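You operate a simulated robot arm through the tools that you are given. There is no shell and no other tool. Be economical: measure what you need, move in short steps, check, and stop when the job is done.

The job below is to be done with a simulated robot arm. You get a single attempt, and the scene is never put back.

JOB
Take the small tub and put it on the top of the crate bench. Stack the blue scoop from the back bench top on top of the green scoop. Take the scrub pad and put it on the serving ledge right of the scale. Take the small bottle from the back bench top and leave it on the space beside the bag holder. Put the sign that says "sold out" from the back bench top on the serving ledge right of the scale and the sign labelled "offer" on the serving ledge left of the scale. Any order will do. Set down upright: small bottle.

It is judged by the outcome, as a careful person would: the job done as asked, and still so three seconds after it is handed in. It fails if anything else is knocked over, pushed out of place, dropped, spilled or broken.

ROBOT AND FRAMES
A 7-joint arm with a two-finger parallel gripper on a trunk, on a base that drives. Base frame: it is fixed to the floor where the robot stands at the start and does not move with it; the origin is under the middle of the robot, x ahead of it, y to its left, z up; the surface under the hand at the start is at about z = 0.86. Readings come in m, rad, newtons and seconds.
With the tool pointing down near the work surface it reaches from about 0.22 to 0.62 m from the robot's upright axis, wherever it stands. Its first joint turns from -2.897 to 2.897 rad. Places, roughly: scoop [0.75, 0, 0.75]; scrub pad (7x9x3 cm) [0.8, 0.6, 0.9]; serving ledge left of the scale (17x96 cm) [-0.82, -0.78, 0.84]; serving ledge right of the scale (17x95 cm) [-0.82, 0.56, 0.84]; sign [0.75, -0.5, 1]; small bottle [0.75, -0.5, 1]; small tub (9x9x7 cm) [0.5, 0, 0.9]; space beside the bag holder (18x19 cm) [0.6, 1.82, 0.76]; top of the crate bench [-1, -2, 0.7]. Payload 1.57 kg.
The TCP is the grasp point between the finger pads, 0.03 m short of the fingertips. In the tool frame z runs along the fingers and y along their closing line. Largest opening 0.08 m; finger width 0.017, thickness 0.012; the body of the gripper, 0.04 by 0.082 m, starts 0.08 m behind the TCP.
Orientation is that of the tool frame in the base frame, as [roll, pitch, yaw] about the fixed x, y, z axes, in that order (R = Rz(yaw) Ry(pitch) Rx(roll)). With the fingers straight down and closing along the base's y, the tool's x points along the base's -x, its y along +y and its z along -z.

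CONTROLS
- The arm moves only by the tool play_rows. Its argument "moves" is text: rows parted by semicolons, each of 6 numbers parted by spaces: the shift along the base's x, y, z in cm, then the turn, a rotation vector about the base's x, y, z in rad. In form: tx ty tz wx wy wz; .... A call has 1 to 12 rows; each row shifts and turns the commanded pose from where the row before left it. "jaw" is the finger opening in cm, from 0 to 8, set as the call begins (left out, the last holds). A row lasts 0.2 s, in which the tool goes at most 0.05 m and 0.15 rad; a call with a longer step from one row to the next is refused whole, and so is a gripper value outside its range. Where a pose cannot be reached the arm comes as near as it can. A force on the tool above 40 N (or 10 N above the force at the start of the call, whichever is more), or a blocked arm, ends the call early, and 0.2 s more pass. Each finger travels about 0.072 m/s and halts on what it meets, pressing with about 31 N; the grip force reading is that of the motor and also rises with nothing between the fingers. The clock runs only during rows and for 0.2 s after the last one: add rows that do not move to give the fingers time. It gives the time, the measured TCP pose, the force on the tool (base axes), the opening and the grip force at its end, in the units of the frame above (readings bear some noise), with the torque about the TCP (base axes, N m) and any sound that the robot's microphone picked up.
- Cameras (640 x 400 px; columns grow to the right, rows downward): "scene" is now at [0.1894, 0.0527, 1.4407]; the picture's right is [0.94, -0.33, 0.00], its down [-0.31, -0.88, -0.36] and it looks along [0.12, 0.34, -0.93] (base axes); focal length 214 px, centre (320, 200). "wrist" rides on the gripper at [0.072, -0.007, -0.122] in the tool frame; the picture's right is [0.09, 1.00, 0.00], its down [-0.84, 0.08, -0.54] and it looks along [-0.54, 0.05, 0.84] (tool axes); focal length 238 px, centre (320, 200). There is no depth. A picture from a camera that has moved, and an enlarged one, comes with that camera's place and axes in the base frame and with its lens.
- grab_frame(camera): a new picture of that camera. It takes no simulated time.
- slide_trunk(by): slides the trunk up (or, below 0, down) by that many m; the arm and the scene camera ride with it, the base frame stays. It gives what a move gives, with no picture.
- roll_base(legs): drives the robot by 1 to 6 legs, each [ahead, left, turn to the left] in m, m and rad, along the robot's own axes; the way and the turn of a leg run together, so that a leg with both is an arc; at most 1.5 m and 3.142 rad a leg. The arm and the cameras ride along, it lands a little off, and it stops where it bumps. It gives what a move gives.
- head_to(pan, tilt): turns the head with the scene camera to pan (to the left, within 1.501 rad either way) and tilt (down, from -0.506 to 1.204), counted from straight ahead of the robot. It gives what a move gives.
- inspect(camera, box): a new picture of the part [left, top, right, bottom] of that camera's present view, enlarged. It takes no simulated time.
- finish_job(): hands the job in; it is judged then, once.

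Go step by step. Nothing tells you exact positions but the pictures and the camera data: compare them with the known pose of the tool, close in by small moves and look again before you grip or let go. The budget is 186 turns and 164 pictures, counting those below and the enlarged ones. Unless the task says otherwise, let go and move clear before handing in.

The tools are called after "Call:" as name(argument=value, ...) on one line, values as JSON. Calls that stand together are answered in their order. play_rows: Moves the arm, as the interface text tells. Its arguments: {"type":"object","properties":{"moves":{"type":"string"},"jaw":{"type":"number"}},"required":["moves"]} The other tools are called the same way: slide_trunk (by) slides the trunk up or down; roll_base (legs) drives the base; head_to (pan, tilt) turns the head that bears the scene camera; grab_frame (camera) takes a picture; inspect (camera, box) takes an enlarged picture of a part of a camera's view; finish_job () hands the job in.

At the start:

```text
t: 0.0
position: [0.422, -0.0819, 1.1385]
tcp_rot: [3.141, 0.0, 3.141]
wrist_force: [-0.7, 0.2, 0.0]
wrist_torque: [0.0, 0.0, 0.03]
width: 0.0801
gripper_force: 0.1
trunk travel left (down, up): [-0.7, 0.29]
robot x, y, heading: [-0.0007, -0.0011, 0.002]
head pan, tilt: [1.236, 1.201]
```

scene: 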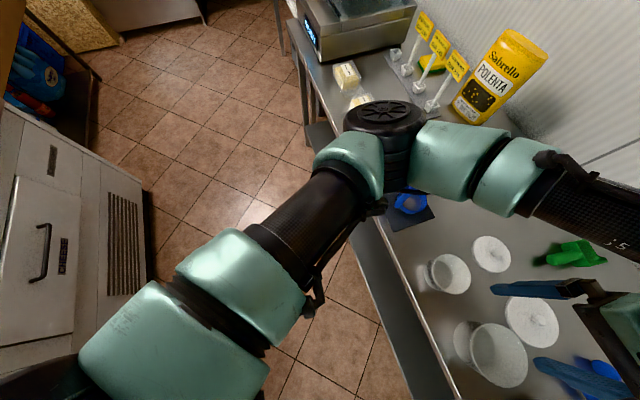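
wrist: 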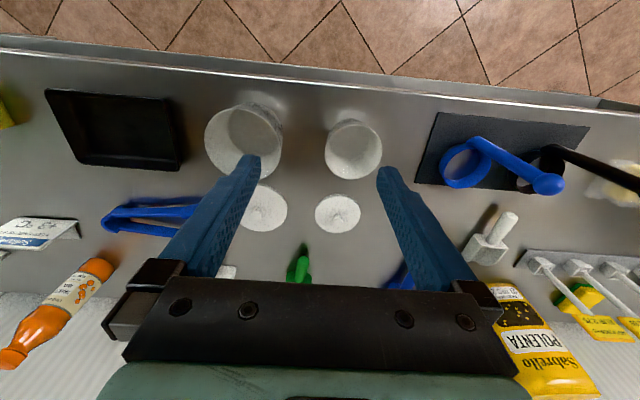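

The back bench is ahead of the robot with tubs, scoops, and signs. I'll look around with the head first.

Call:
head_to(pan=0.0, tilt=0.8)

Call:
grab_frame(camera="scene")

Call:
head_to(pan=0.8, tilt=0.6)

Call:
grab_frame(camera="scene")

Call:
head_to(pan=-0.8, tilt=0.6)

Call:
grab_frame(camera="scene")

```text
t: 1.4
position: [0.4215, -0.0837, 1.1378]
tcp_rot: [3.141, 0.001, -3.142]
wrist_force: [-0.2, 0.3, 1.2]
wrist_torque: [0.01, -0.03, 0.0]
width: 0.0803
gripper_force: 0.0
trunk travel left (down, up): [-0.7, 0.29]
robot x, y, heading: [0.0036, 0.0016, 0.001]
head pan, tilt: [0.0, 0.799]
```

```text
161 pictures are left
camera scene: at [0.2517, 0.0, 1.4684], right [0.0, -1.0, 0.0], down [-0.72, 0.0, -0.7], along [0.7, 0.0, -0.72], focal length 214 px, centre (320, 200)
```

scene: 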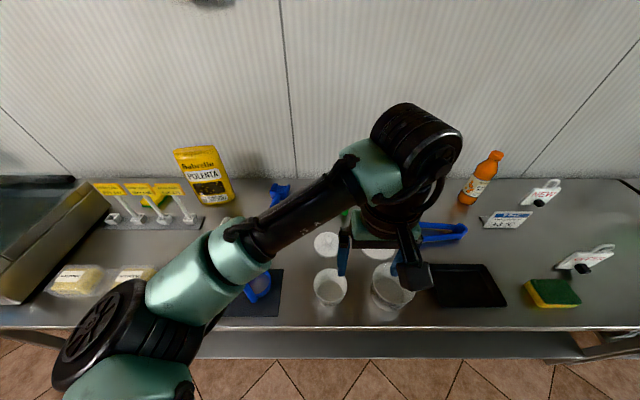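

```text
t: 2.5
position: [0.4205, -0.0821, 1.1382]
tcp_rot: [3.141, 0.0, 3.141]
wrist_force: [0.6, 0.7, 0.6]
wrist_torque: [0.01, 0.01, 0.02]
width: 0.0803
gripper_force: 0.0
trunk travel left (down, up): [-0.7, 0.29]
robot x, y, heading: [-0.0012, -0.0013, 0.001]
head pan, tilt: [0.799, 0.6]
```

```text
160 pictures are left
camera scene: at [0.2327, 0.0632, 1.4853], right [0.72, -0.7, 0.0], down [-0.39, -0.4, -0.82], along [0.58, 0.59, -0.57], focal length 214 px, centre (320, 200)
```

scene: 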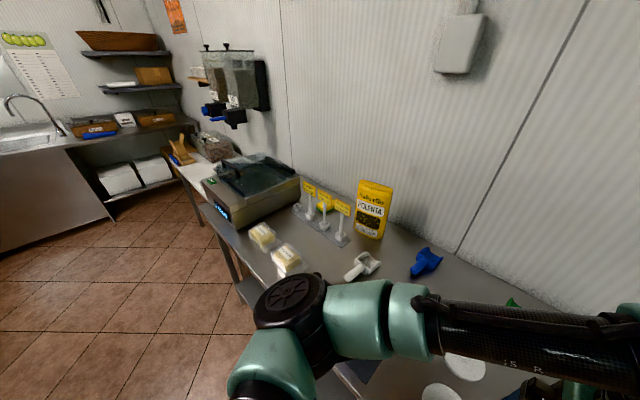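

```text
t: 4.2
position: [0.4205, -0.0832, 1.1378]
tcp_rot: [-3.139, 0.0, 3.141]
wrist_force: [-0.5, -0.2, 0.4]
wrist_torque: [0.01, 0.03, -0.04]
width: 0.0801
gripper_force: 0.1
trunk travel left (down, up): [-0.7, 0.29]
robot x, y, heading: [-0.0002, -0.002, -0.003]
head pan, tilt: [-0.799, 0.6]
```

```text
159 pictures are left
camera scene: at [0.2327, -0.0634, 1.4853], right [-0.72, -0.7, 0.0], down [-0.39, 0.4, -0.83], along [0.58, -0.59, -0.56], focal length 214 px, centre (320, 200)
```

scene: 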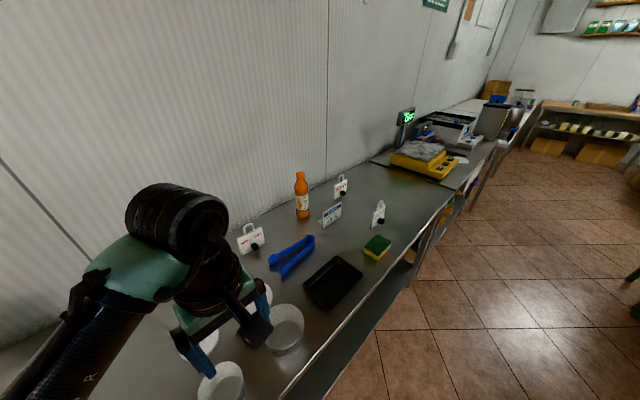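

Several candidates (two yellow/green pads, four or more signs). I'll enlarge them.

Call:
inspect(camera="scene", box=[220, 150, 420, 275])

Call:
inspect(camera="scene", box=[360, 70, 540, 190])

Call:
inspect(camera="wrist", box=[400, 100, 640, 400])

Call:
head_to(pan=0.7, tilt=0.8)

Call:
inspect(camera="scene", box=[200, 80, 480, 280])

Call:
head_to(pan=1.5, tilt=0.4)

Call:
grab_frame(camera="scene")

Call:
head_to(pan=-1.5, tilt=0.4)

Call:
grab_frame(camera="scene")

```text
3.20 times, centred on (320, 212) of scene
camera zoom: at [0.2327, -0.0634, 1.4853], right [-0.72, -0.7, 0.0], down [-0.39, 0.4, -0.83], along [0.58, -0.59, -0.56], focal length 686 px, centre (320, 160)
```

zoom: 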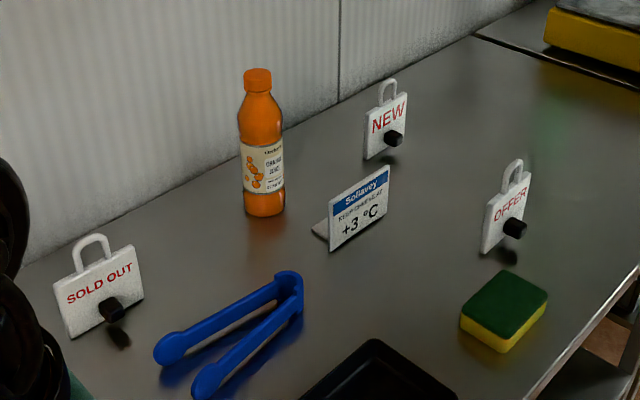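

```text
3.33 times, centred on (450, 130) of scene
camera zoom: at [0.2327, -0.0634, 1.4853], right [-0.72, -0.7, 0.0], down [-0.39, 0.4, -0.83], along [0.58, -0.59, -0.56], focal length 715 px, centre (-113, 433)
```

zoom: 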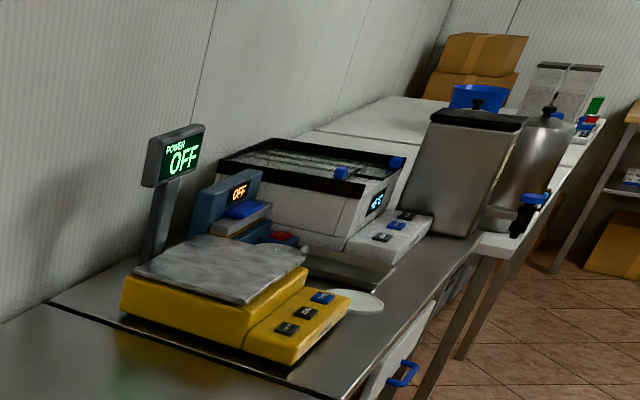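

```text
1.33 times, centred on (520, 250) of wrist
camera zoom: at [0.3503, -0.0894, 1.2595], right [-0.09, 1.0, 0.0], down [0.84, 0.08, 0.54], along [0.54, 0.05, -0.84], focal length 318 px, centre (53, 133)
```

zoom: 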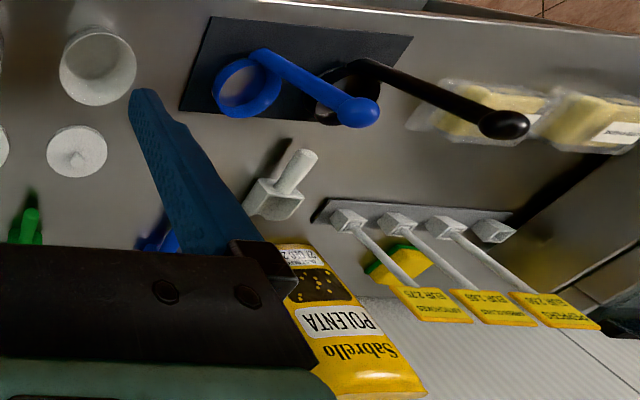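

```text
t: 5.8
position: [0.4206, -0.0827, 1.1394]
tcp_rot: [-3.141, -0.001, 3.141]
wrist_force: [0.2, 0.0, -0.3]
wrist_torque: [-0.02, 0.0, 0.01]
width: 0.0797
gripper_force: 0.0
trunk travel left (down, up): [-0.7, 0.29]
robot x, y, heading: [-0.0026, -0.001, -0.0]
head pan, tilt: [0.7, 0.799]
```

```text
2.00 times, centred on (340, 180) of scene
camera zoom: at [0.2328, 0.0518, 1.4684], right [0.64, -0.77, 0.0], down [-0.55, -0.46, -0.7], along [0.53, 0.45, -0.72], focal length 429 px, centre (280, 240)
```

zoom: 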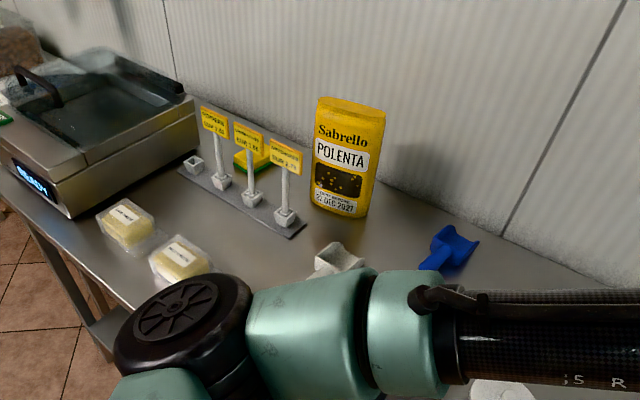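

```text
t: 7.0
position: [0.4216, -0.0832, 1.1371]
tcp_rot: [-3.141, 0.0, -3.141]
wrist_force: [1.1, 0.0, 0.3]
wrist_torque: [-0.01, 0.02, 0.0]
width: 0.0799
gripper_force: 0.0
trunk travel left (down, up): [-0.7, 0.29]
robot x, y, heading: [-0.003, -0.0012, -0.001]
head pan, tilt: [1.499, 0.4]
```

```text
154 pictures are left
camera scene: at [0.1777, 0.0923, 1.5035], right [1.0, -0.07, 0.0], down [-0.03, -0.39, -0.92], along [0.07, 0.92, -0.39], focal length 214 px, centre (320, 200)
```

scene: 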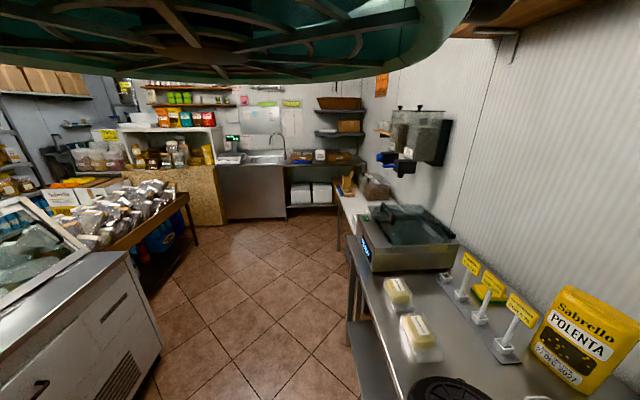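

```text
t: 9.6
position: [0.4216, -0.0826, 1.1367]
tcp_rot: [-3.141, 0.001, -3.141]
wrist_force: [0.1, -0.3, 0.2]
wrist_torque: [0.01, 0.03, 0.0]
width: 0.0801
gripper_force: 0.1
trunk travel left (down, up): [-0.7, 0.29]
robot x, y, heading: [-0.0015, 0.0006, 0.003]
head pan, tilt: [-1.499, 0.4]
```

```text
153 pictures are left
camera scene: at [0.1777, -0.0925, 1.5035], right [-1.0, -0.07, 0.0], down [-0.03, 0.39, -0.92], along [0.07, -0.92, -0.39], focal length 214 px, centre (320, 200)
```

scene: 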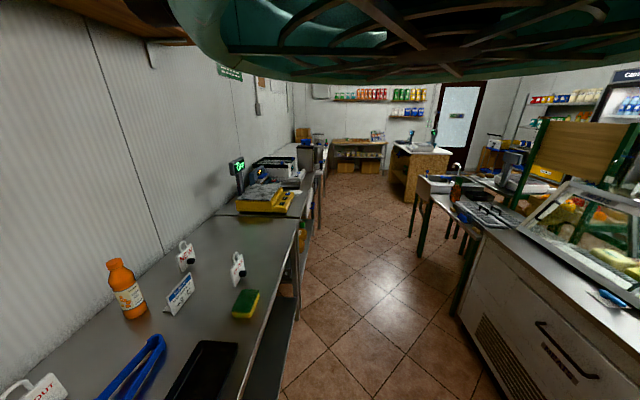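

Targets identified: signs SOLD OUT, OFFER, the orange bottle, the pad behind the price tags (matches the given place), and a green and a blue scoop. I'll move the arm to look at the scoops.

Call:
play_rows(moves="0 4 1 0 0 0;0 4 1 0 0 0;0 4 1 0 0 0;0 4 1 0 0 0;0 0 0 0 0 0")

Call:
grab_frame(camera="wrist")

Call:
head_to(pan=-0.2, tilt=0.8)

Call:
grab_frame(camera="scene")

```text
t: 10.8
position: [0.421, 0.0782, 1.1784]
tcp_rot: [-3.141, 0.0, 3.14]
wrist_force: [0.6, 0.3, -0.3]
wrist_torque: [0.0, -0.01, -0.01]
width: 0.0801
gripper_force: 0.1
trunk travel left (down, up): [-0.7, 0.29]
robot x, y, heading: [0.0031, 0.0027, -0.004]
head pan, tilt: [-1.499, 0.4]
```

```text
152 pictures are left
camera wrist: at [0.3497, 0.0708, 1.2999], right [-0.09, 1.0, 0.0], down [0.84, 0.08, 0.54], along [0.54, 0.05, -0.84], focal length 238 px, centre (320, 200)
```

wrist: 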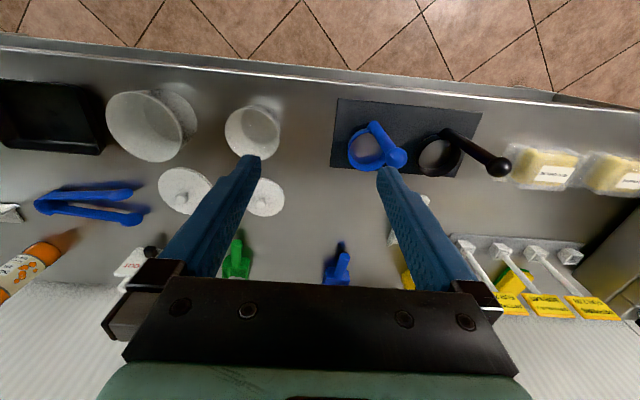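

```text
t: 12.2
position: [0.4215, 0.0775, 1.1774]
tcp_rot: [3.142, 0.001, 3.141]
wrist_force: [0.4, 0.7, -0.7]
wrist_torque: [0.04, 0.01, -0.06]
width: 0.0799
gripper_force: 0.0
trunk travel left (down, up): [-0.7, 0.29]
robot x, y, heading: [-0.0007, 0.0019, 0.002]
head pan, tilt: [-0.201, 0.799]
```

```text
151 pictures are left
camera scene: at [0.25, -0.0163, 1.4684], right [-0.2, -0.98, 0.0], down [-0.7, 0.14, -0.7], along [0.68, -0.14, -0.72], focal length 214 px, centre (320, 200)
```

scene: 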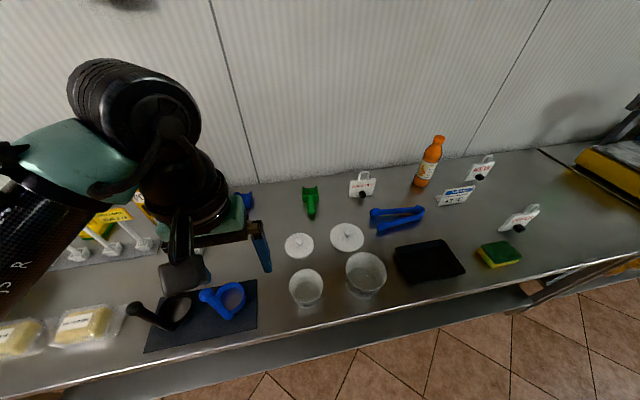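

The scoops sit at about x=0.8, beyond reach, so I'll creep the base toward the bench and look again.

Call:
roll_base(legs=[[0.1, 0, 0]])

Call:
head_to(pan=0.0, tilt=1.2)

Call:
grab_frame(camera="scene")

Call:
grab_frame(camera="wrist")

```text
t: 13.4
position: [0.52, 0.0778, 1.178]
tcp_rot: [-3.141, -0.001, -3.141]
wrist_force: [0.7, 0.2, -0.6]
wrist_torque: [-0.01, 0.01, -0.01]
width: 0.0799
gripper_force: 0.1
trunk travel left (down, up): [-0.7, 0.29]
robot x, y, heading: [0.1053, 0.0021, 0.002]
head pan, tilt: [-0.201, 0.799]
```

```text
t: 14.2
position: [0.5211, 0.0764, 1.1783]
tcp_rot: [3.141, 0.0, -3.141]
wrist_force: [-0.1, 0.9, -0.6]
wrist_torque: [0.0, -0.01, 0.03]
width: 0.0799
gripper_force: 0.0
trunk travel left (down, up): [-0.7, 0.29]
robot x, y, heading: [0.1014, -0.0016, -0.005]
head pan, tilt: [0.0, 1.201]
```

```text
150 pictures are left
camera scene: at [0.3269, -0.0002, 1.4407], right [0.0, -1.0, 0.0], down [-0.93, 0.0, -0.36], along [0.36, 0.0, -0.93], focal length 214 px, centre (320, 200)
```

scene: 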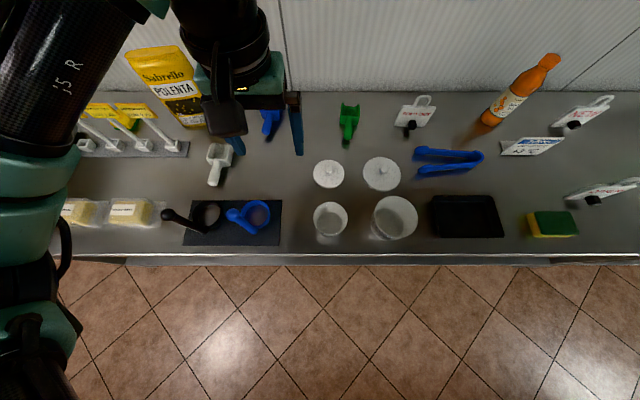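

```text
149 pictures are left
camera wrist: at [0.4494, 0.0707, 1.2998], right [-0.09, 1.0, 0.0], down [0.84, 0.08, 0.54], along [0.54, 0.05, -0.84], focal length 238 px, centre (320, 200)
```

wrist: 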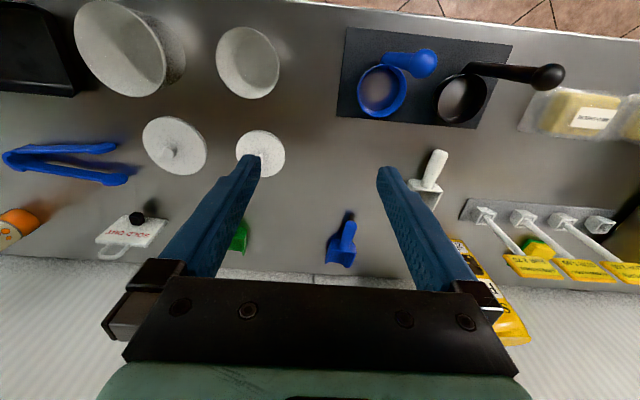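

I'll zoom in on both scoops to see how they lie.

Call:
inspect(camera="scene", box=[250, 80, 410, 180])

Call:
inspect(camera="wrist", box=[220, 180, 400, 290])

Call:
roll_base(legs=[[0.06, 0, 0]])

```text
4.00 times, centred on (330, 130) of scene
camera zoom: at [0.3269, -0.0002, 1.4407], right [0.0, -1.0, 0.0], down [-0.93, 0.0, -0.36], along [0.36, 0.0, -0.93], focal length 858 px, centre (280, 480)
```

zoom: 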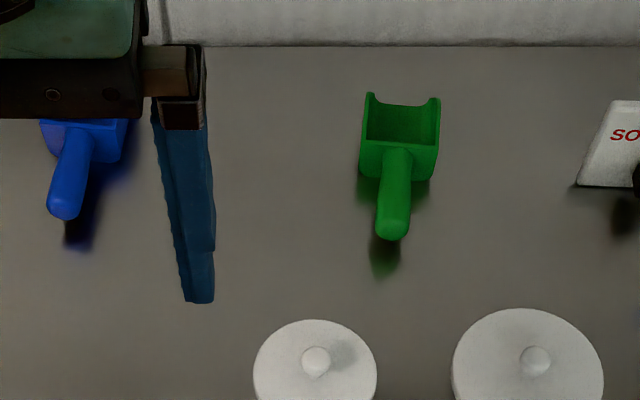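

```text
3.56 times, centred on (310, 235) of wrist
camera zoom: at [0.4494, 0.0707, 1.2998], right [-0.09, 1.0, 0.0], down [0.84, 0.08, 0.54], along [0.54, 0.05, -0.84], focal length 848 px, centre (356, 76)
```

zoom: 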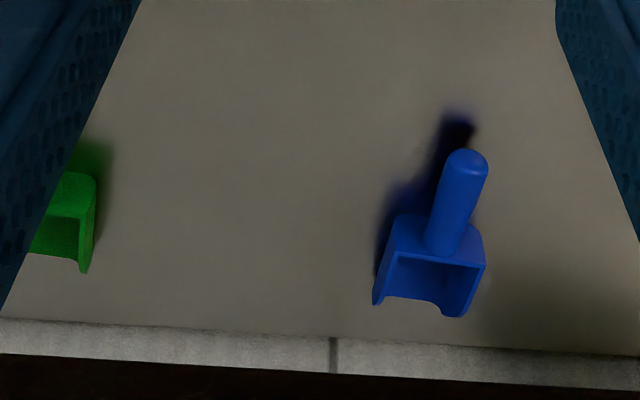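

```text
t: 15.2
position: [0.5803, 0.0774, 1.1773]
tcp_rot: [-3.141, -0.003, 3.141]
wrist_force: [-0.5, 0.3, -0.8]
wrist_torque: [-0.02, 0.03, -0.01]
width: 0.0801
gripper_force: 0.0
trunk travel left (down, up): [-0.7, 0.29]
robot x, y, heading: [0.1628, -0.0023, -0.004]
head pan, tilt: [0.0, 1.201]
```

Both scoops lie with the handle toward me, so handles at x≈0.75 are nearly reachable. I'll creep slightly closer and look with the arm out of the way.

Call:
roll_base(legs=[[0.05, 0, 0]])

Call:
play_rows(moves="-4 2 0 0 0 0;-4 3 0 0 0 0;-2 2 0 0 0 0;0 0 0 0 0 0")

Call:
inspect(camera="wrist", box=[200, 150, 440, 300])

Call:
grab_frame(camera="scene")

```text
t: 16.1
position: [0.629, 0.0773, 1.1776]
tcp_rot: [-3.141, -0.002, 3.139]
wrist_force: [0.1, 0.7, 0.4]
wrist_torque: [-0.02, 0.01, -0.01]
width: 0.0801
gripper_force: 0.0
trunk travel left (down, up): [-0.7, 0.29]
robot x, y, heading: [0.2092, 0.0004, -0.003]
head pan, tilt: [0.0, 1.201]
```

```text
t: 17.1
position: [0.5296, 0.146, 1.1772]
tcp_rot: [-3.141, 0.0, 3.14]
wrist_force: [0.3, 0.3, -0.3]
wrist_torque: [-0.01, -0.01, 0.01]
width: 0.0798
gripper_force: 0.1
trunk travel left (down, up): [-0.7, 0.29]
robot x, y, heading: [0.2069, -0.0023, -0.001]
head pan, tilt: [0.0, 1.201]
```

```text
2.67 times, centred on (320, 225) of wrist
camera zoom: at [0.4585, 0.1397, 1.2996], right [-0.09, 1.0, 0.0], down [0.84, 0.08, 0.54], along [0.54, 0.05, -0.84], focal length 636 px, centre (320, 133)
```

zoom: 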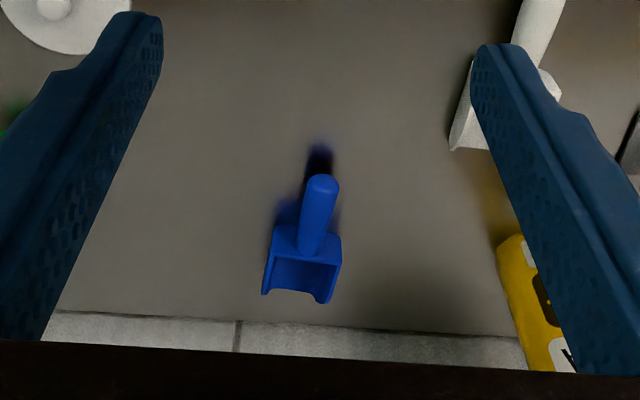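

```text
145 pictures are left
camera scene: at [0.4362, -0.0005, 1.4406], right [0.0, -1.0, 0.0], down [-0.93, 0.0, -0.36], along [0.36, 0.0, -0.93], focal length 214 px, centre (320, 200)
```

scene: 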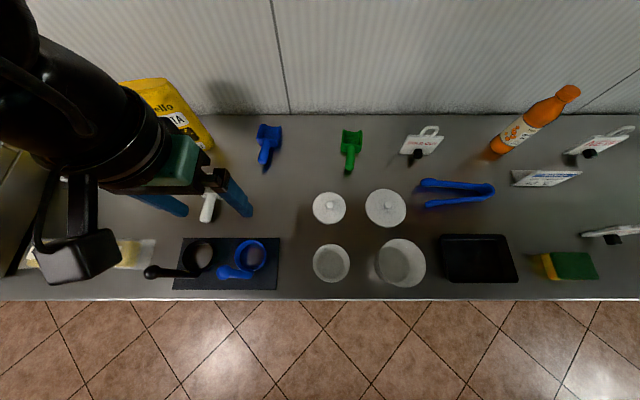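

Call:
inspect(camera="scene", box=[240, 110, 400, 210])

```text
4.00 times, centred on (320, 160) of scene
camera zoom: at [0.4362, -0.0005, 1.4406], right [0.0, -1.0, 0.0], down [-0.93, 0.0, -0.36], along [0.36, 0.0, -0.93], focal length 858 px, centre (320, 360)
```

zoom: 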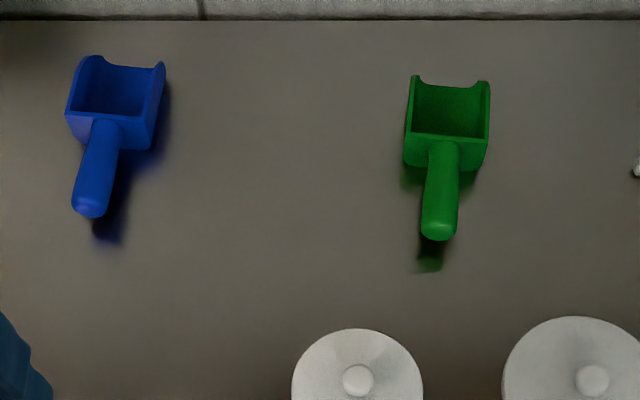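

Triangulated: blue handle runs roughly (0.773,0.170)→(0.85,0.169) at z≈0.88; green tip ≈(0.755,-0.088), attach ≈(0.828,-0.095). I'll nudge forward a bit for reach and hover above the blue handle.

Call:
roll_base(legs=[[0.04, 0.03, 0]])

Call:
play_rows(moves="5 0 -4 0 0 0;5 0 -4 0 0 0;5 0 -4 0 0 0;4 0 -4 0 0 0;0 0 0 0 0 0", jaw=6)

Call:
grab_frame(camera="wrist")

Call:
inspect(camera="scene", box=[220, 90, 420, 215])

```text
t: 18.1
position: [0.5696, 0.1768, 1.1777]
tcp_rot: [-3.14, -0.002, 3.141]
wrist_force: [0.7, -0.9, 0.4]
wrist_torque: [-0.01, 0.0, -0.02]
width: 0.0801
gripper_force: 0.1
trunk travel left (down, up): [-0.7, 0.29]
robot x, y, heading: [0.2439, 0.0296, -0.0]
head pan, tilt: [0.0, 1.201]
```

```text
refused: row 1 steps farther than a row can; nothing moved
```

```text
143 pictures are left
camera wrist: at [0.4985, 0.1701, 1.2994], right [-0.09, 1.0, 0.0], down [0.84, 0.08, 0.54], along [0.54, 0.05, -0.84], focal length 238 px, centre (320, 200)
```

wrist: 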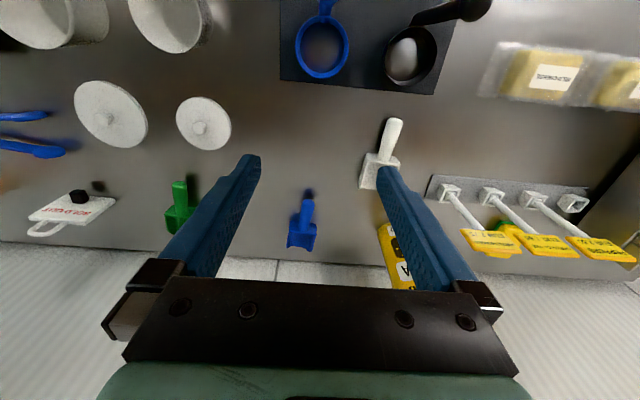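

```text
3.20 times, centred on (320, 152) of scene
camera zoom: at [0.4759, 0.0302, 1.4405], right [0.0, -1.0, 0.0], down [-0.93, 0.0, -0.36], along [0.36, 0.0, -0.93], focal length 686 px, centre (320, 352)
```

zoom: 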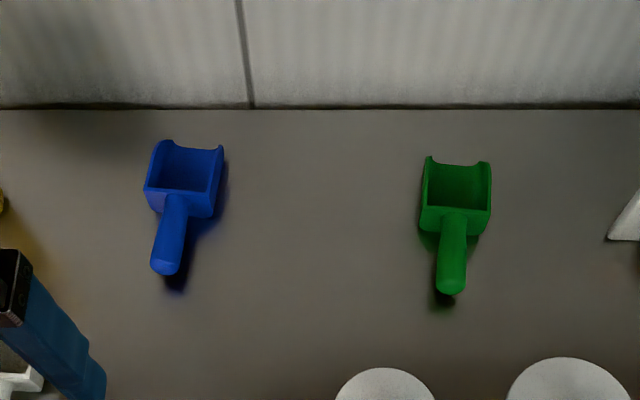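

Blue→green offset is about (-1.7, -26.3) cm with nearly equal yaw. I'll approach above the blue handle.

Call:
play_rows(moves="4 0 -3 0 0 -0.09;4 0 -3 0 0 0;4 0 -3 0 0 0;4 0 -3 0 0 0;4 0 -3 0 0 0;3 -0.6 -2 0 0 0;0 0 0 0 0 0", jaw=6)

Call:
grab_frame(camera="wrist")

Call:
inspect(camera="scene", box=[220, 90, 420, 215])

```text
t: 19.6
position: [0.7982, 0.1694, 1.0089]
tcp_rot: [-3.142, 0.001, 3.052]
wrist_force: [0.3, 0.1, 0.7]
wrist_torque: [-0.02, -0.01, 0.0]
width: 0.0604
gripper_force: 0.1
trunk travel left (down, up): [-0.7, 0.29]
robot x, y, heading: [0.2496, 0.0297, -0.004]
head pan, tilt: [0.0, 1.201]
```

```text
141 pictures are left
camera wrist: at [0.7281, 0.1699, 1.1302], right [0.0, 1.0, 0.0], down [0.84, 0.0, 0.54], along [0.54, 0.0, -0.84], focal length 238 px, centre (320, 200)
```

wrist: 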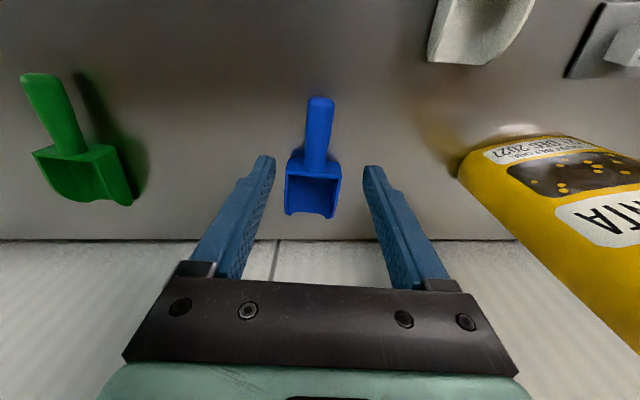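

```text
3.20 times, centred on (320, 152) of scene
camera zoom: at [0.4744, 0.0298, 1.4408], right [0.0, -1.0, 0.0], down [-0.93, 0.0, -0.36], along [0.36, 0.0, -0.93], focal length 686 px, centre (320, 352)
```

zoom: 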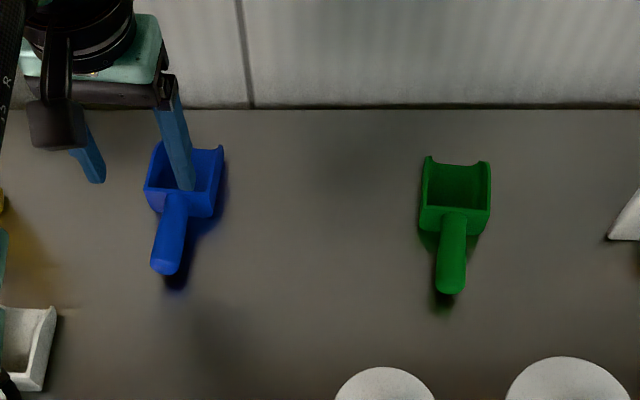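

Aligned over the handle. Descending and gripping.

Call:
play_rows(moves="0 0 -4 0 0 0;0 0 -4 0 0 0;0 0 -2 0 0 0;0 0 -1.1 0 0 0;0 0 0 0 0 0")

Call:
grab_frame(camera="wrist")

```text
t: 20.9
position: [0.7997, 0.1699, 0.8964]
tcp_rot: [-3.14, 0.0, 3.05]
wrist_force: [0.7, 0.0, 0.1]
wrist_torque: [0.03, 0.04, -0.03]
width: 0.0601
gripper_force: 0.1
trunk travel left (down, up): [-0.7, 0.29]
robot x, y, heading: [0.2475, 0.0285, -0.002]
head pan, tilt: [0.0, 1.201]
```

```text
139 pictures are left
camera wrist: at [0.7278, 0.1695, 1.0185], right [0.0, 1.0, 0.0], down [0.84, 0.0, 0.54], along [0.54, 0.0, -0.84], focal length 238 px, centre (320, 200)
```

wrist: 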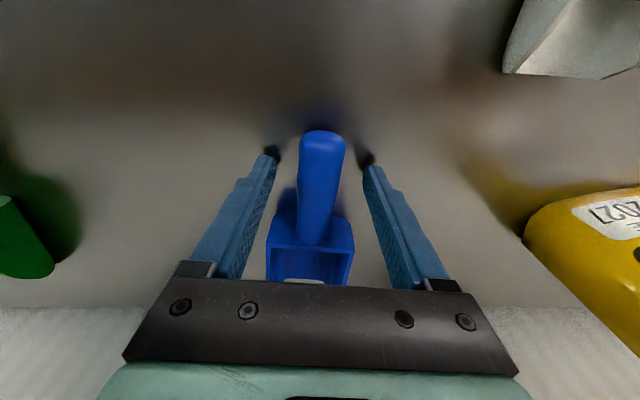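

Call:
play_rows(moves="0 0 0 0 0 0;0 0 0 0 0 0;0 0 0 0 0 0;0 0 0 0 0 0", jaw=1)

Call:
play_rows(moves="0 0 2 0 0 0;0 0 3 0 0 0;0 0 3 0 0 0;0 0 0 0 0 0")

Call:
grab_frame(camera="wrist")

Call:
inspect(camera="scene", box=[220, 90, 420, 215])

```text
t: 21.9
position: [0.7994, 0.1697, 0.8971]
tcp_rot: [-3.141, 0.0, 3.052]
wrist_force: [-0.7, 0.5, -0.5]
wrist_torque: [0.0, 0.07, 0.03]
width: 0.0238
gripper_force: 31.3
trunk travel left (down, up): [-0.7, 0.29]
robot x, y, heading: [0.2485, 0.0256, -0.004]
head pan, tilt: [0.0, 1.201]
```

```text
t: 22.9
position: [0.7983, 0.1704, 0.9763]
tcp_rot: [3.141, 0.002, 3.05]
wrist_force: [0.0, 0.7, -0.3]
wrist_torque: [0.0, 0.02, -0.01]
width: 0.0101
gripper_force: 0.0
trunk travel left (down, up): [-0.7, 0.29]
robot x, y, heading: [0.2467, 0.0326, 0.002]
head pan, tilt: [0.0, 1.201]
```

```text
138 pictures are left
camera wrist: at [0.7272, 0.1708, 1.0994], right [0.0, 1.0, 0.0], down [0.84, 0.0, 0.54], along [0.54, 0.0, -0.84], focal length 238 px, centre (320, 200)
```

wrist: 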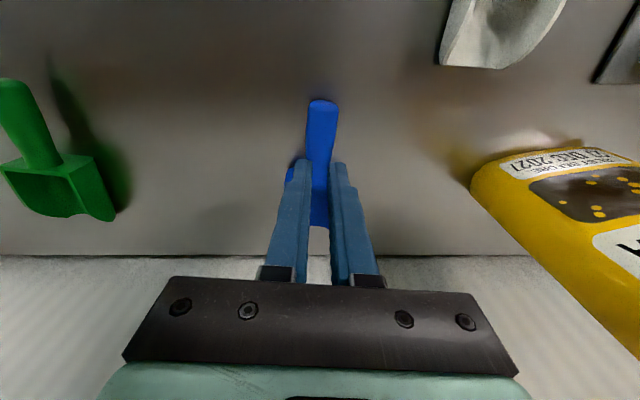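

```text
3.20 times, centred on (320, 152) of scene
camera zoom: at [0.475, 0.0296, 1.4407], right [0.0, -1.0, 0.0], down [-0.93, 0.0, -0.36], along [0.36, 0.0, -0.93], focal length 686 px, centre (320, 352)
```

zoom: 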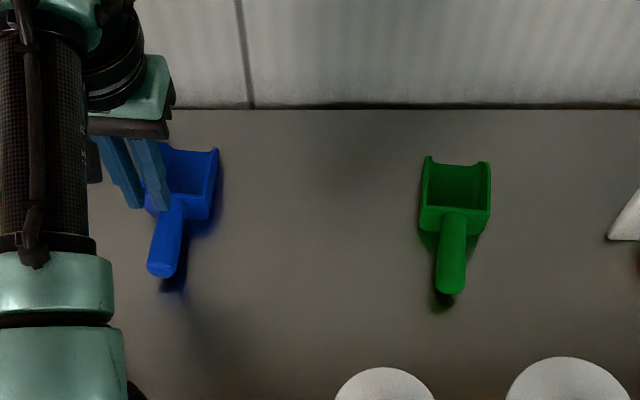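

The handle slipped out (gripped too high on a round handle). Scoop is still standing in place; I'll reopen and grip lower.

Call:
play_rows(moves="0 0 0 0 0 0;0 0 0 0 0 0;0 0 -4 0 0 0;-1 0 -3 0 0 0;0 0 -1 0 0 0;0 0 -0.4 0 0 0;0 0 -0.3 0 0 0;0 0 0 0 0 0", jaw=6)

Call:
grab_frame(camera="wrist")

```text
t: 24.6
position: [0.7881, 0.1707, 0.8894]
tcp_rot: [-3.141, 0.0, 3.051]
wrist_force: [-0.8, 0.3, 1.8]
wrist_torque: [-0.06, 0.04, -0.04]
width: 0.0599
gripper_force: 0.0
trunk travel left (down, up): [-0.7, 0.29]
robot x, y, heading: [0.246, 0.0293, -0.002]
head pan, tilt: [0.0, 1.201]
```

```text
136 pictures are left
camera wrist: at [0.7169, 0.17, 1.0116], right [0.0, 1.0, 0.0], down [0.84, 0.0, 0.54], along [0.54, 0.0, -0.84], focal length 238 px, centre (320, 200)
```

wrist: 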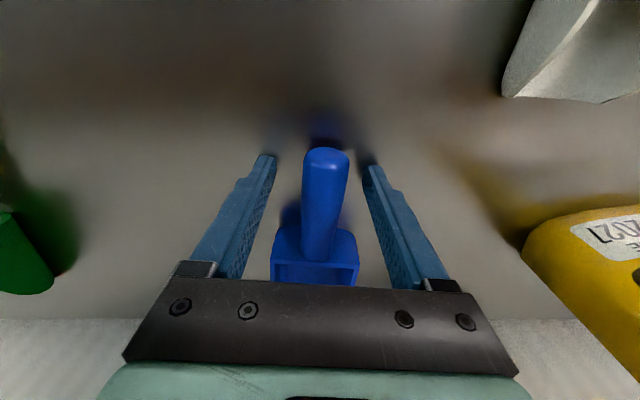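

Call:
play_rows(moves="0 0 0 0 0 0;0 0 0 0 0 0;0 0 0 0 0 0;0 0 0 0 0 0", jaw=0)

Call:
play_rows(moves="0 0 0.7 0 0 0;0 0 0.8 0 0 0;0 0 0 0 0 0")

Call:
grab_frame(camera="wrist")

```text
t: 25.6
position: [0.7881, 0.1709, 0.8893]
tcp_rot: [-3.141, 0.0, 3.05]
wrist_force: [-0.9, -1.0, 0.5]
wrist_torque: [0.02, 0.0, 0.0]
width: 0.024
gripper_force: 30.8
trunk travel left (down, up): [-0.7, 0.29]
robot x, y, heading: [0.244, 0.0293, -0.004]
head pan, tilt: [0.0, 1.201]
```

```text
t: 26.4
position: [0.7901, 0.1698, 0.9063]
tcp_rot: [-3.141, 0.001, 3.048]
wrist_force: [1.0, 0.5, -0.8]
wrist_torque: [-0.01, 0.05, 0.0]
width: 0.0238
gripper_force: 30.7
trunk travel left (down, up): [-0.7, 0.29]
robot x, y, heading: [0.2497, 0.0313, -0.002]
head pan, tilt: [0.0, 1.201]
```

```text
135 pictures are left
camera wrist: at [0.7175, 0.1699, 1.0268], right [0.0, 1.0, 0.0], down [0.84, 0.0, 0.54], along [0.54, 0.0, -0.84], focal length 238 px, centre (320, 200)
```

wrist: 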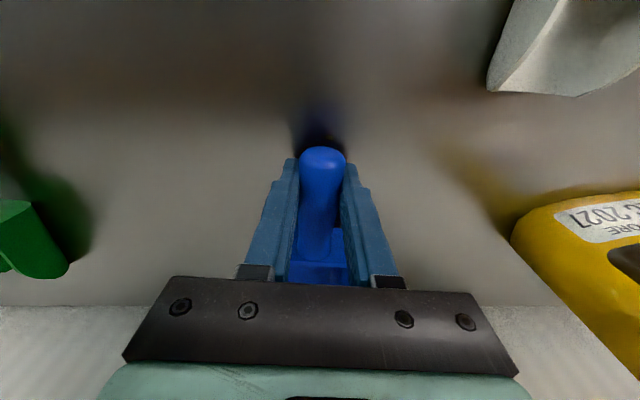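

Held this time. Lifting higher and checking.

Call:
play_rows(moves="0 0 1 0 0 0;0 0 2 0 0 0;0 0 2 0 0 0;0 0 2 0 0 0;0 0 0 0 0 0")

Call:
inspect(camera="scene", box=[220, 90, 420, 215])

Call:
grab_frame(camera="wrist")

```text
t: 27.6
position: [0.7891, 0.1707, 0.9748]
tcp_rot: [3.141, 0.0, 3.05]
wrist_force: [0.1, 0.3, -0.5]
wrist_torque: [0.03, 0.04, -0.01]
width: 0.0238
gripper_force: 30.8
trunk travel left (down, up): [-0.7, 0.29]
robot x, y, heading: [0.251, 0.0284, -0.004]
head pan, tilt: [0.0, 1.201]
```

```text
3.20 times, centred on (320, 152) of scene
camera zoom: at [0.4751, 0.0296, 1.4406], right [0.0, -1.0, 0.0], down [-0.93, 0.0, -0.36], along [0.36, 0.0, -0.93], focal length 686 px, centre (320, 352)
```

zoom: 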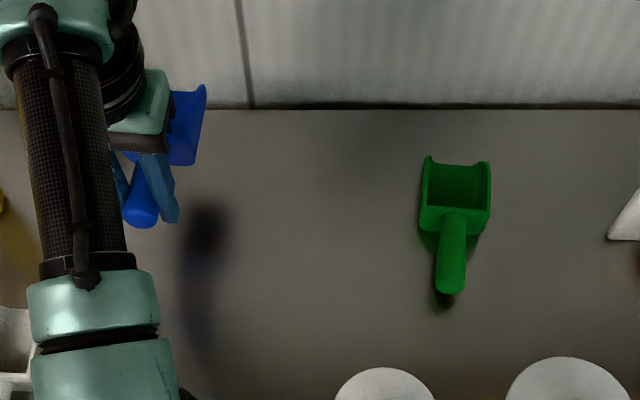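

```text
133 pictures are left
camera wrist: at [0.7175, 0.1705, 1.097], right [0.0, 1.0, 0.0], down [0.84, 0.0, 0.54], along [0.54, 0.0, -0.84], focal length 238 px, centre (320, 200)
```

wrist: 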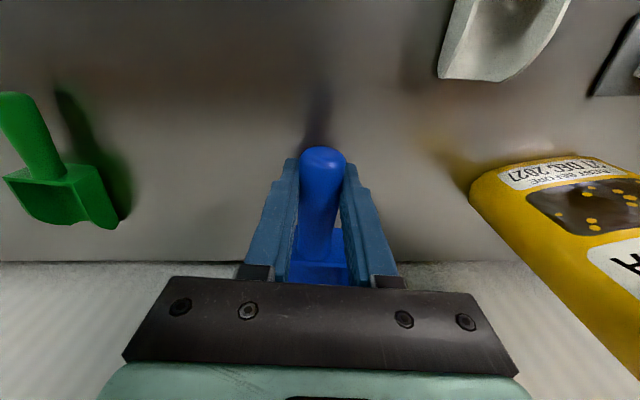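

Firm hold. Moving over the green scoop.

Call:
play_rows(moves="0 -4.4 0 0 0 0;0 -4.4 0 0 0 0;0 -4.4 0 0 0 0;0 -4.4 0 0 0 0;-0.7 -4.4 0 0 0 0;-0.7 -4.4 0 0 0 -0.03;0 0 0 0 0 0")

Call:
inspect(camera="scene", box=[270, 90, 430, 190])

Call:
grab_frame(camera="wrist")

```text
t: 29.2
position: [0.7744, -0.0934, 0.9753]
tcp_rot: [-3.142, 0.001, 3.021]
wrist_force: [-0.5, 0.3, -0.4]
wrist_torque: [-0.02, 0.07, 0.02]
width: 0.0238
gripper_force: 31.0
trunk travel left (down, up): [-0.7, 0.29]
robot x, y, heading: [0.2477, 0.0283, -0.005]
head pan, tilt: [0.0, 1.201]
```

```text
4.00 times, centred on (350, 140) of scene
camera zoom: at [0.475, 0.0301, 1.4407], right [0.0, -1.0, 0.0], down [-0.93, 0.0, -0.36], along [0.36, 0.0, -0.93], focal length 858 px, centre (200, 440)
```

zoom: 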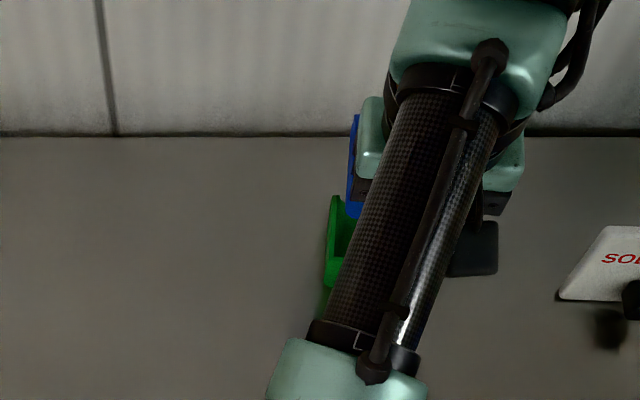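

```text
131 pictures are left
camera wrist: at [0.7034, -0.0911, 1.0971], right [0.03, 1.0, 0.0], down [0.84, -0.02, 0.54], along [0.54, -0.02, -0.84], focal length 238 px, centre (320, 200)
```

wrist: 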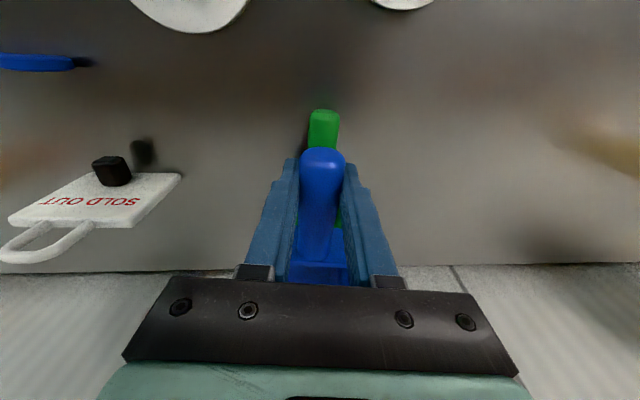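

Blue tip is above green tip within ~2 mm. Lowering carefully.

Call:
play_rows(moves="0 0.1 -2 0 0 0;0 0 -2 0 0 0;0 0 0 0 0 0")

Call:
grab_frame(camera="wrist")

```text
t: 30.1
position: [0.7737, -0.0925, 0.9349]
tcp_rot: [-3.141, -0.002, 3.021]
wrist_force: [-0.4, -0.6, -0.3]
wrist_torque: [0.02, 0.05, -0.04]
width: 0.0237
gripper_force: 30.7
trunk travel left (down, up): [-0.7, 0.29]
robot x, y, heading: [0.2486, 0.0279, -0.002]
head pan, tilt: [0.0, 1.201]
```

```text
130 pictures are left
camera wrist: at [0.7027, -0.0904, 1.0568], right [0.03, 1.0, 0.0], down [0.84, -0.02, 0.54], along [0.54, -0.02, -0.84], focal length 238 px, centre (320, 200)
```

wrist: 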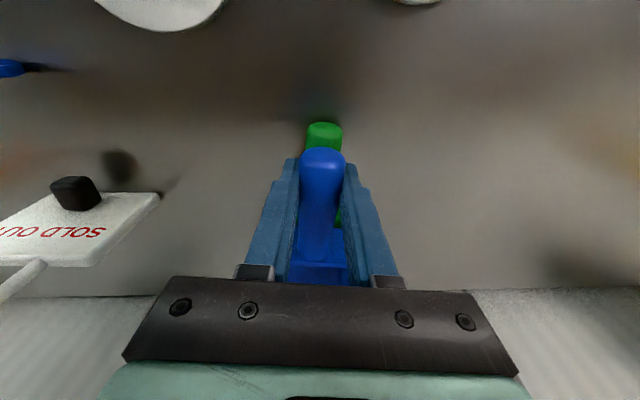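

Call:
play_rows(moves="0 0.1 -0.5 0 0 0;0 0 -0.3 0 0 0;0 0 0 0 0 0")

Call:
play_rows(moves="0 0 -0.3 0 0 0;0 0 0 0 0 0")

Call:
play_rows(moves="0 0 -0.3 0 0 0;0 0 0 0 0 0")

Call:
grab_frame(camera="wrist")

```text
t: 30.9
position: [0.7742, -0.0914, 0.9285]
tcp_rot: [-3.141, 0.001, 3.021]
wrist_force: [0.7, 1.6, 1.7]
wrist_torque: [0.0, -0.13, 0.03]
width: 0.0238
gripper_force: 30.6
trunk travel left (down, up): [-0.7, 0.29]
robot x, y, heading: [0.2461, 0.0285, 0.008]
head pan, tilt: [0.0, 1.201]
```

```text
t: 31.4
position: [0.7746, -0.0928, 0.9269]
tcp_rot: [3.141, 0.005, 3.019]
wrist_force: [-1.8, 1.7, 16.5]
wrist_torque: [-0.11, -0.75, 0.04]
width: 0.024
gripper_force: 30.5
trunk travel left (down, up): [-0.7, 0.29]
robot x, y, heading: [0.2487, 0.029, -0.003]
head pan, tilt: [0.0, 1.201]
```

```text
t: 32.0
position: [0.7726, -0.0913, 0.9223]
tcp_rot: [3.141, 0.001, 3.019]
wrist_force: [-2.5, 1.2, 16.2]
wrist_torque: [-0.07, -0.75, 0.06]
width: 0.0237
gripper_force: 31.0
trunk travel left (down, up): [-0.7, 0.29]
robot x, y, heading: [0.2499, 0.0346, -0.004]
head pan, tilt: [0.0, 1.201]
```

```text
129 pictures are left
camera wrist: at [0.7019, -0.0895, 1.044], right [0.03, 1.0, 0.0], down [0.84, -0.02, 0.54], along [0.54, -0.02, -0.84], focal length 238 px, centre (320, 200)
```

wrist: 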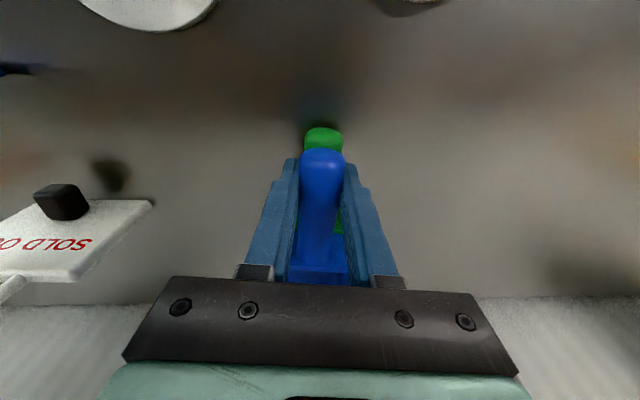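

Contact with 16 N: the blue bowl is on the green rim. Easing off slightly and releasing.

Call:
play_rows(moves="0 0 0.3 0 0 0;0 0 0 0 0 0")

Call:
play_rows(moves="0 0 0 0 0 0;0 0 0 0 0 0", jaw=3.4)

Call:
grab_frame(camera="wrist")

```text
t: 32.6
position: [0.7732, -0.0908, 0.9232]
tcp_rot: [-3.141, -0.003, 3.019]
wrist_force: [-1.0, 0.9, 2.2]
wrist_torque: [-0.01, -0.1, 0.01]
width: 0.0238
gripper_force: 31.0
trunk travel left (down, up): [-0.7, 0.29]
robot x, y, heading: [0.2499, 0.0303, -0.003]
head pan, tilt: [0.0, 1.201]
```

```text
t: 33.2
position: [0.7742, -0.0911, 0.9248]
tcp_rot: [3.141, 0.0, 3.021]
wrist_force: [-0.2, 0.4, -0.4]
wrist_torque: [0.01, -0.02, -0.01]
width: 0.034
gripper_force: 0.1
trunk travel left (down, up): [-0.7, 0.29]
robot x, y, heading: [0.2439, 0.0311, -0.004]
head pan, tilt: [0.0, 1.201]
```

```text
128 pictures are left
camera wrist: at [0.7034, -0.0897, 1.0456], right [0.03, 1.0, 0.0], down [0.84, -0.02, 0.54], along [0.54, -0.02, -0.84], focal length 238 px, centre (320, 200)
```

wrist: 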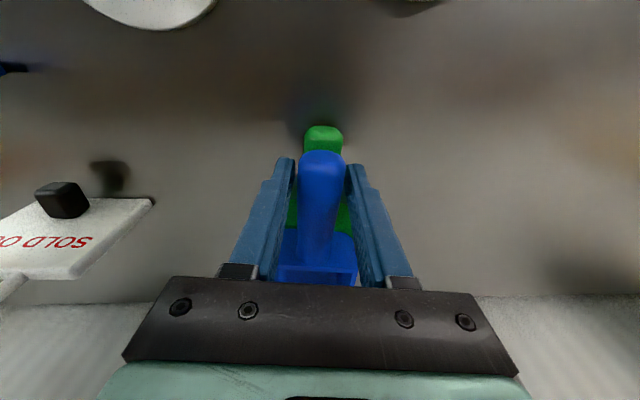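

Stable so far. Opening further and lifting straight up, then checking.

Call:
play_rows(moves="0 0 0 0 0 0;0 0 3 0 0 0;0 0 4 0 0 0;0 0 4 0 0 0;0 0 4 0 0 0;0 0 4 0 0 0;-4 2 0 0 0 0;-4 3 0 0 0 0;-4 3 0 0 0 0;0 0 0 0 0 0", jaw=4.5)

Call:
grab_frame(camera="wrist")

Call:
grab_frame(camera="scene")

```text
t: 35.5
position: [0.6547, -0.0132, 1.1144]
tcp_rot: [3.141, -0.003, 3.021]
wrist_force: [0.4, -0.2, -0.3]
wrist_torque: [-0.01, 0.02, 0.04]
width: 0.0452
gripper_force: 0.1
trunk travel left (down, up): [-0.7, 0.29]
robot x, y, heading: [0.2461, 0.0318, -0.003]
head pan, tilt: [0.0, 1.201]
```

```text
127 pictures are left
camera wrist: at [0.5842, -0.0102, 1.2359], right [0.03, 1.0, 0.0], down [0.84, -0.02, 0.54], along [0.54, -0.01, -0.84], focal length 238 px, centre (320, 200)
```

wrist: 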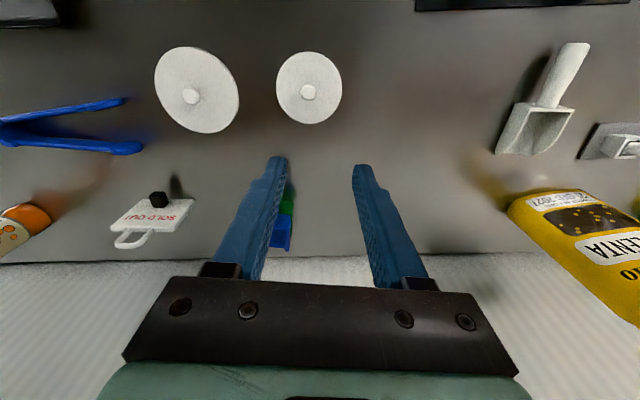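

```text
126 pictures are left
camera scene: at [0.4756, 0.0289, 1.4406], right [0.0, -1.0, 0.0], down [-0.93, 0.0, -0.36], along [0.36, 0.0, -0.93], focal length 214 px, centre (320, 200)
```

scene: 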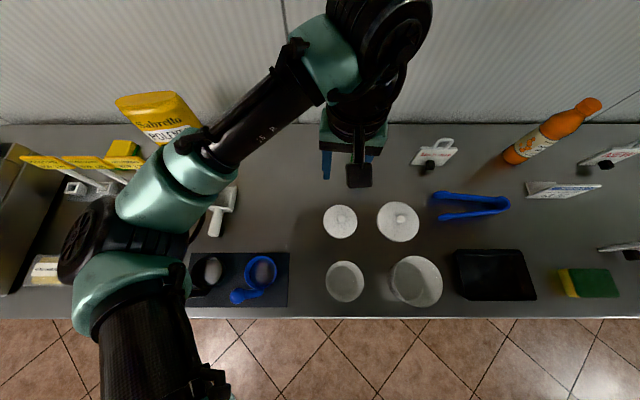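

Call:
play_rows(moves="-1 -4 1 0 0 0.1;-1 -4 1 0 0 0;-1 -4 1 0 0 0;0 -4 0 0 0 0;0 -3 0 0 0 0;0 0 0 0 0 0", jaw=8)

Call:
grab_frame(camera="wrist")

Call:
inspect(camera="scene", box=[290, 90, 490, 215])

```text
t: 36.9
position: [0.6249, -0.2018, 1.1447]
tcp_rot: [3.14, 0.001, 3.121]
wrist_force: [0.6, 0.4, 0.1]
wrist_torque: [-0.01, 0.02, 0.0]
width: 0.0799
gripper_force: 0.0
trunk travel left (down, up): [-0.7, 0.29]
robot x, y, heading: [0.2488, 0.0307, -0.001]
head pan, tilt: [0.0, 1.201]
```

```text
125 pictures are left
camera wrist: at [0.5545, -0.2065, 1.2661], right [-0.07, 1.0, 0.0], down [0.84, 0.06, 0.54], along [0.54, 0.04, -0.84], focal length 238 px, centre (320, 200)
```

wrist: 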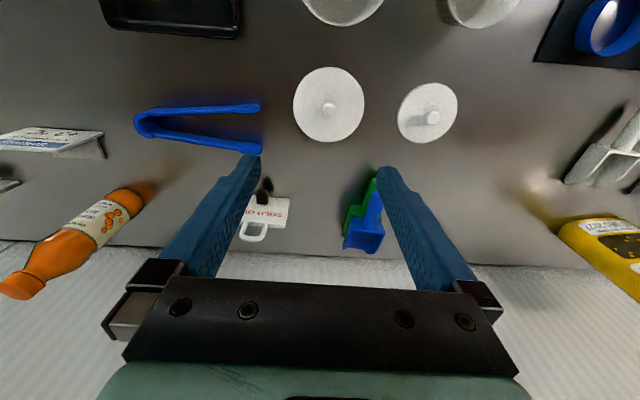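

```text
3.20 times, centred on (390, 152) of scene
camera zoom: at [0.4749, 0.0299, 1.4407], right [0.0, -1.0, 0.0], down [-0.93, 0.0, -0.36], along [0.36, 0.0, -0.93], focal length 686 px, centre (96, 352)
```

zoom: 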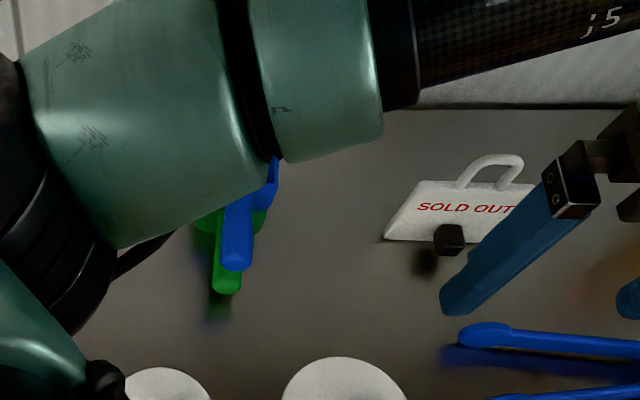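

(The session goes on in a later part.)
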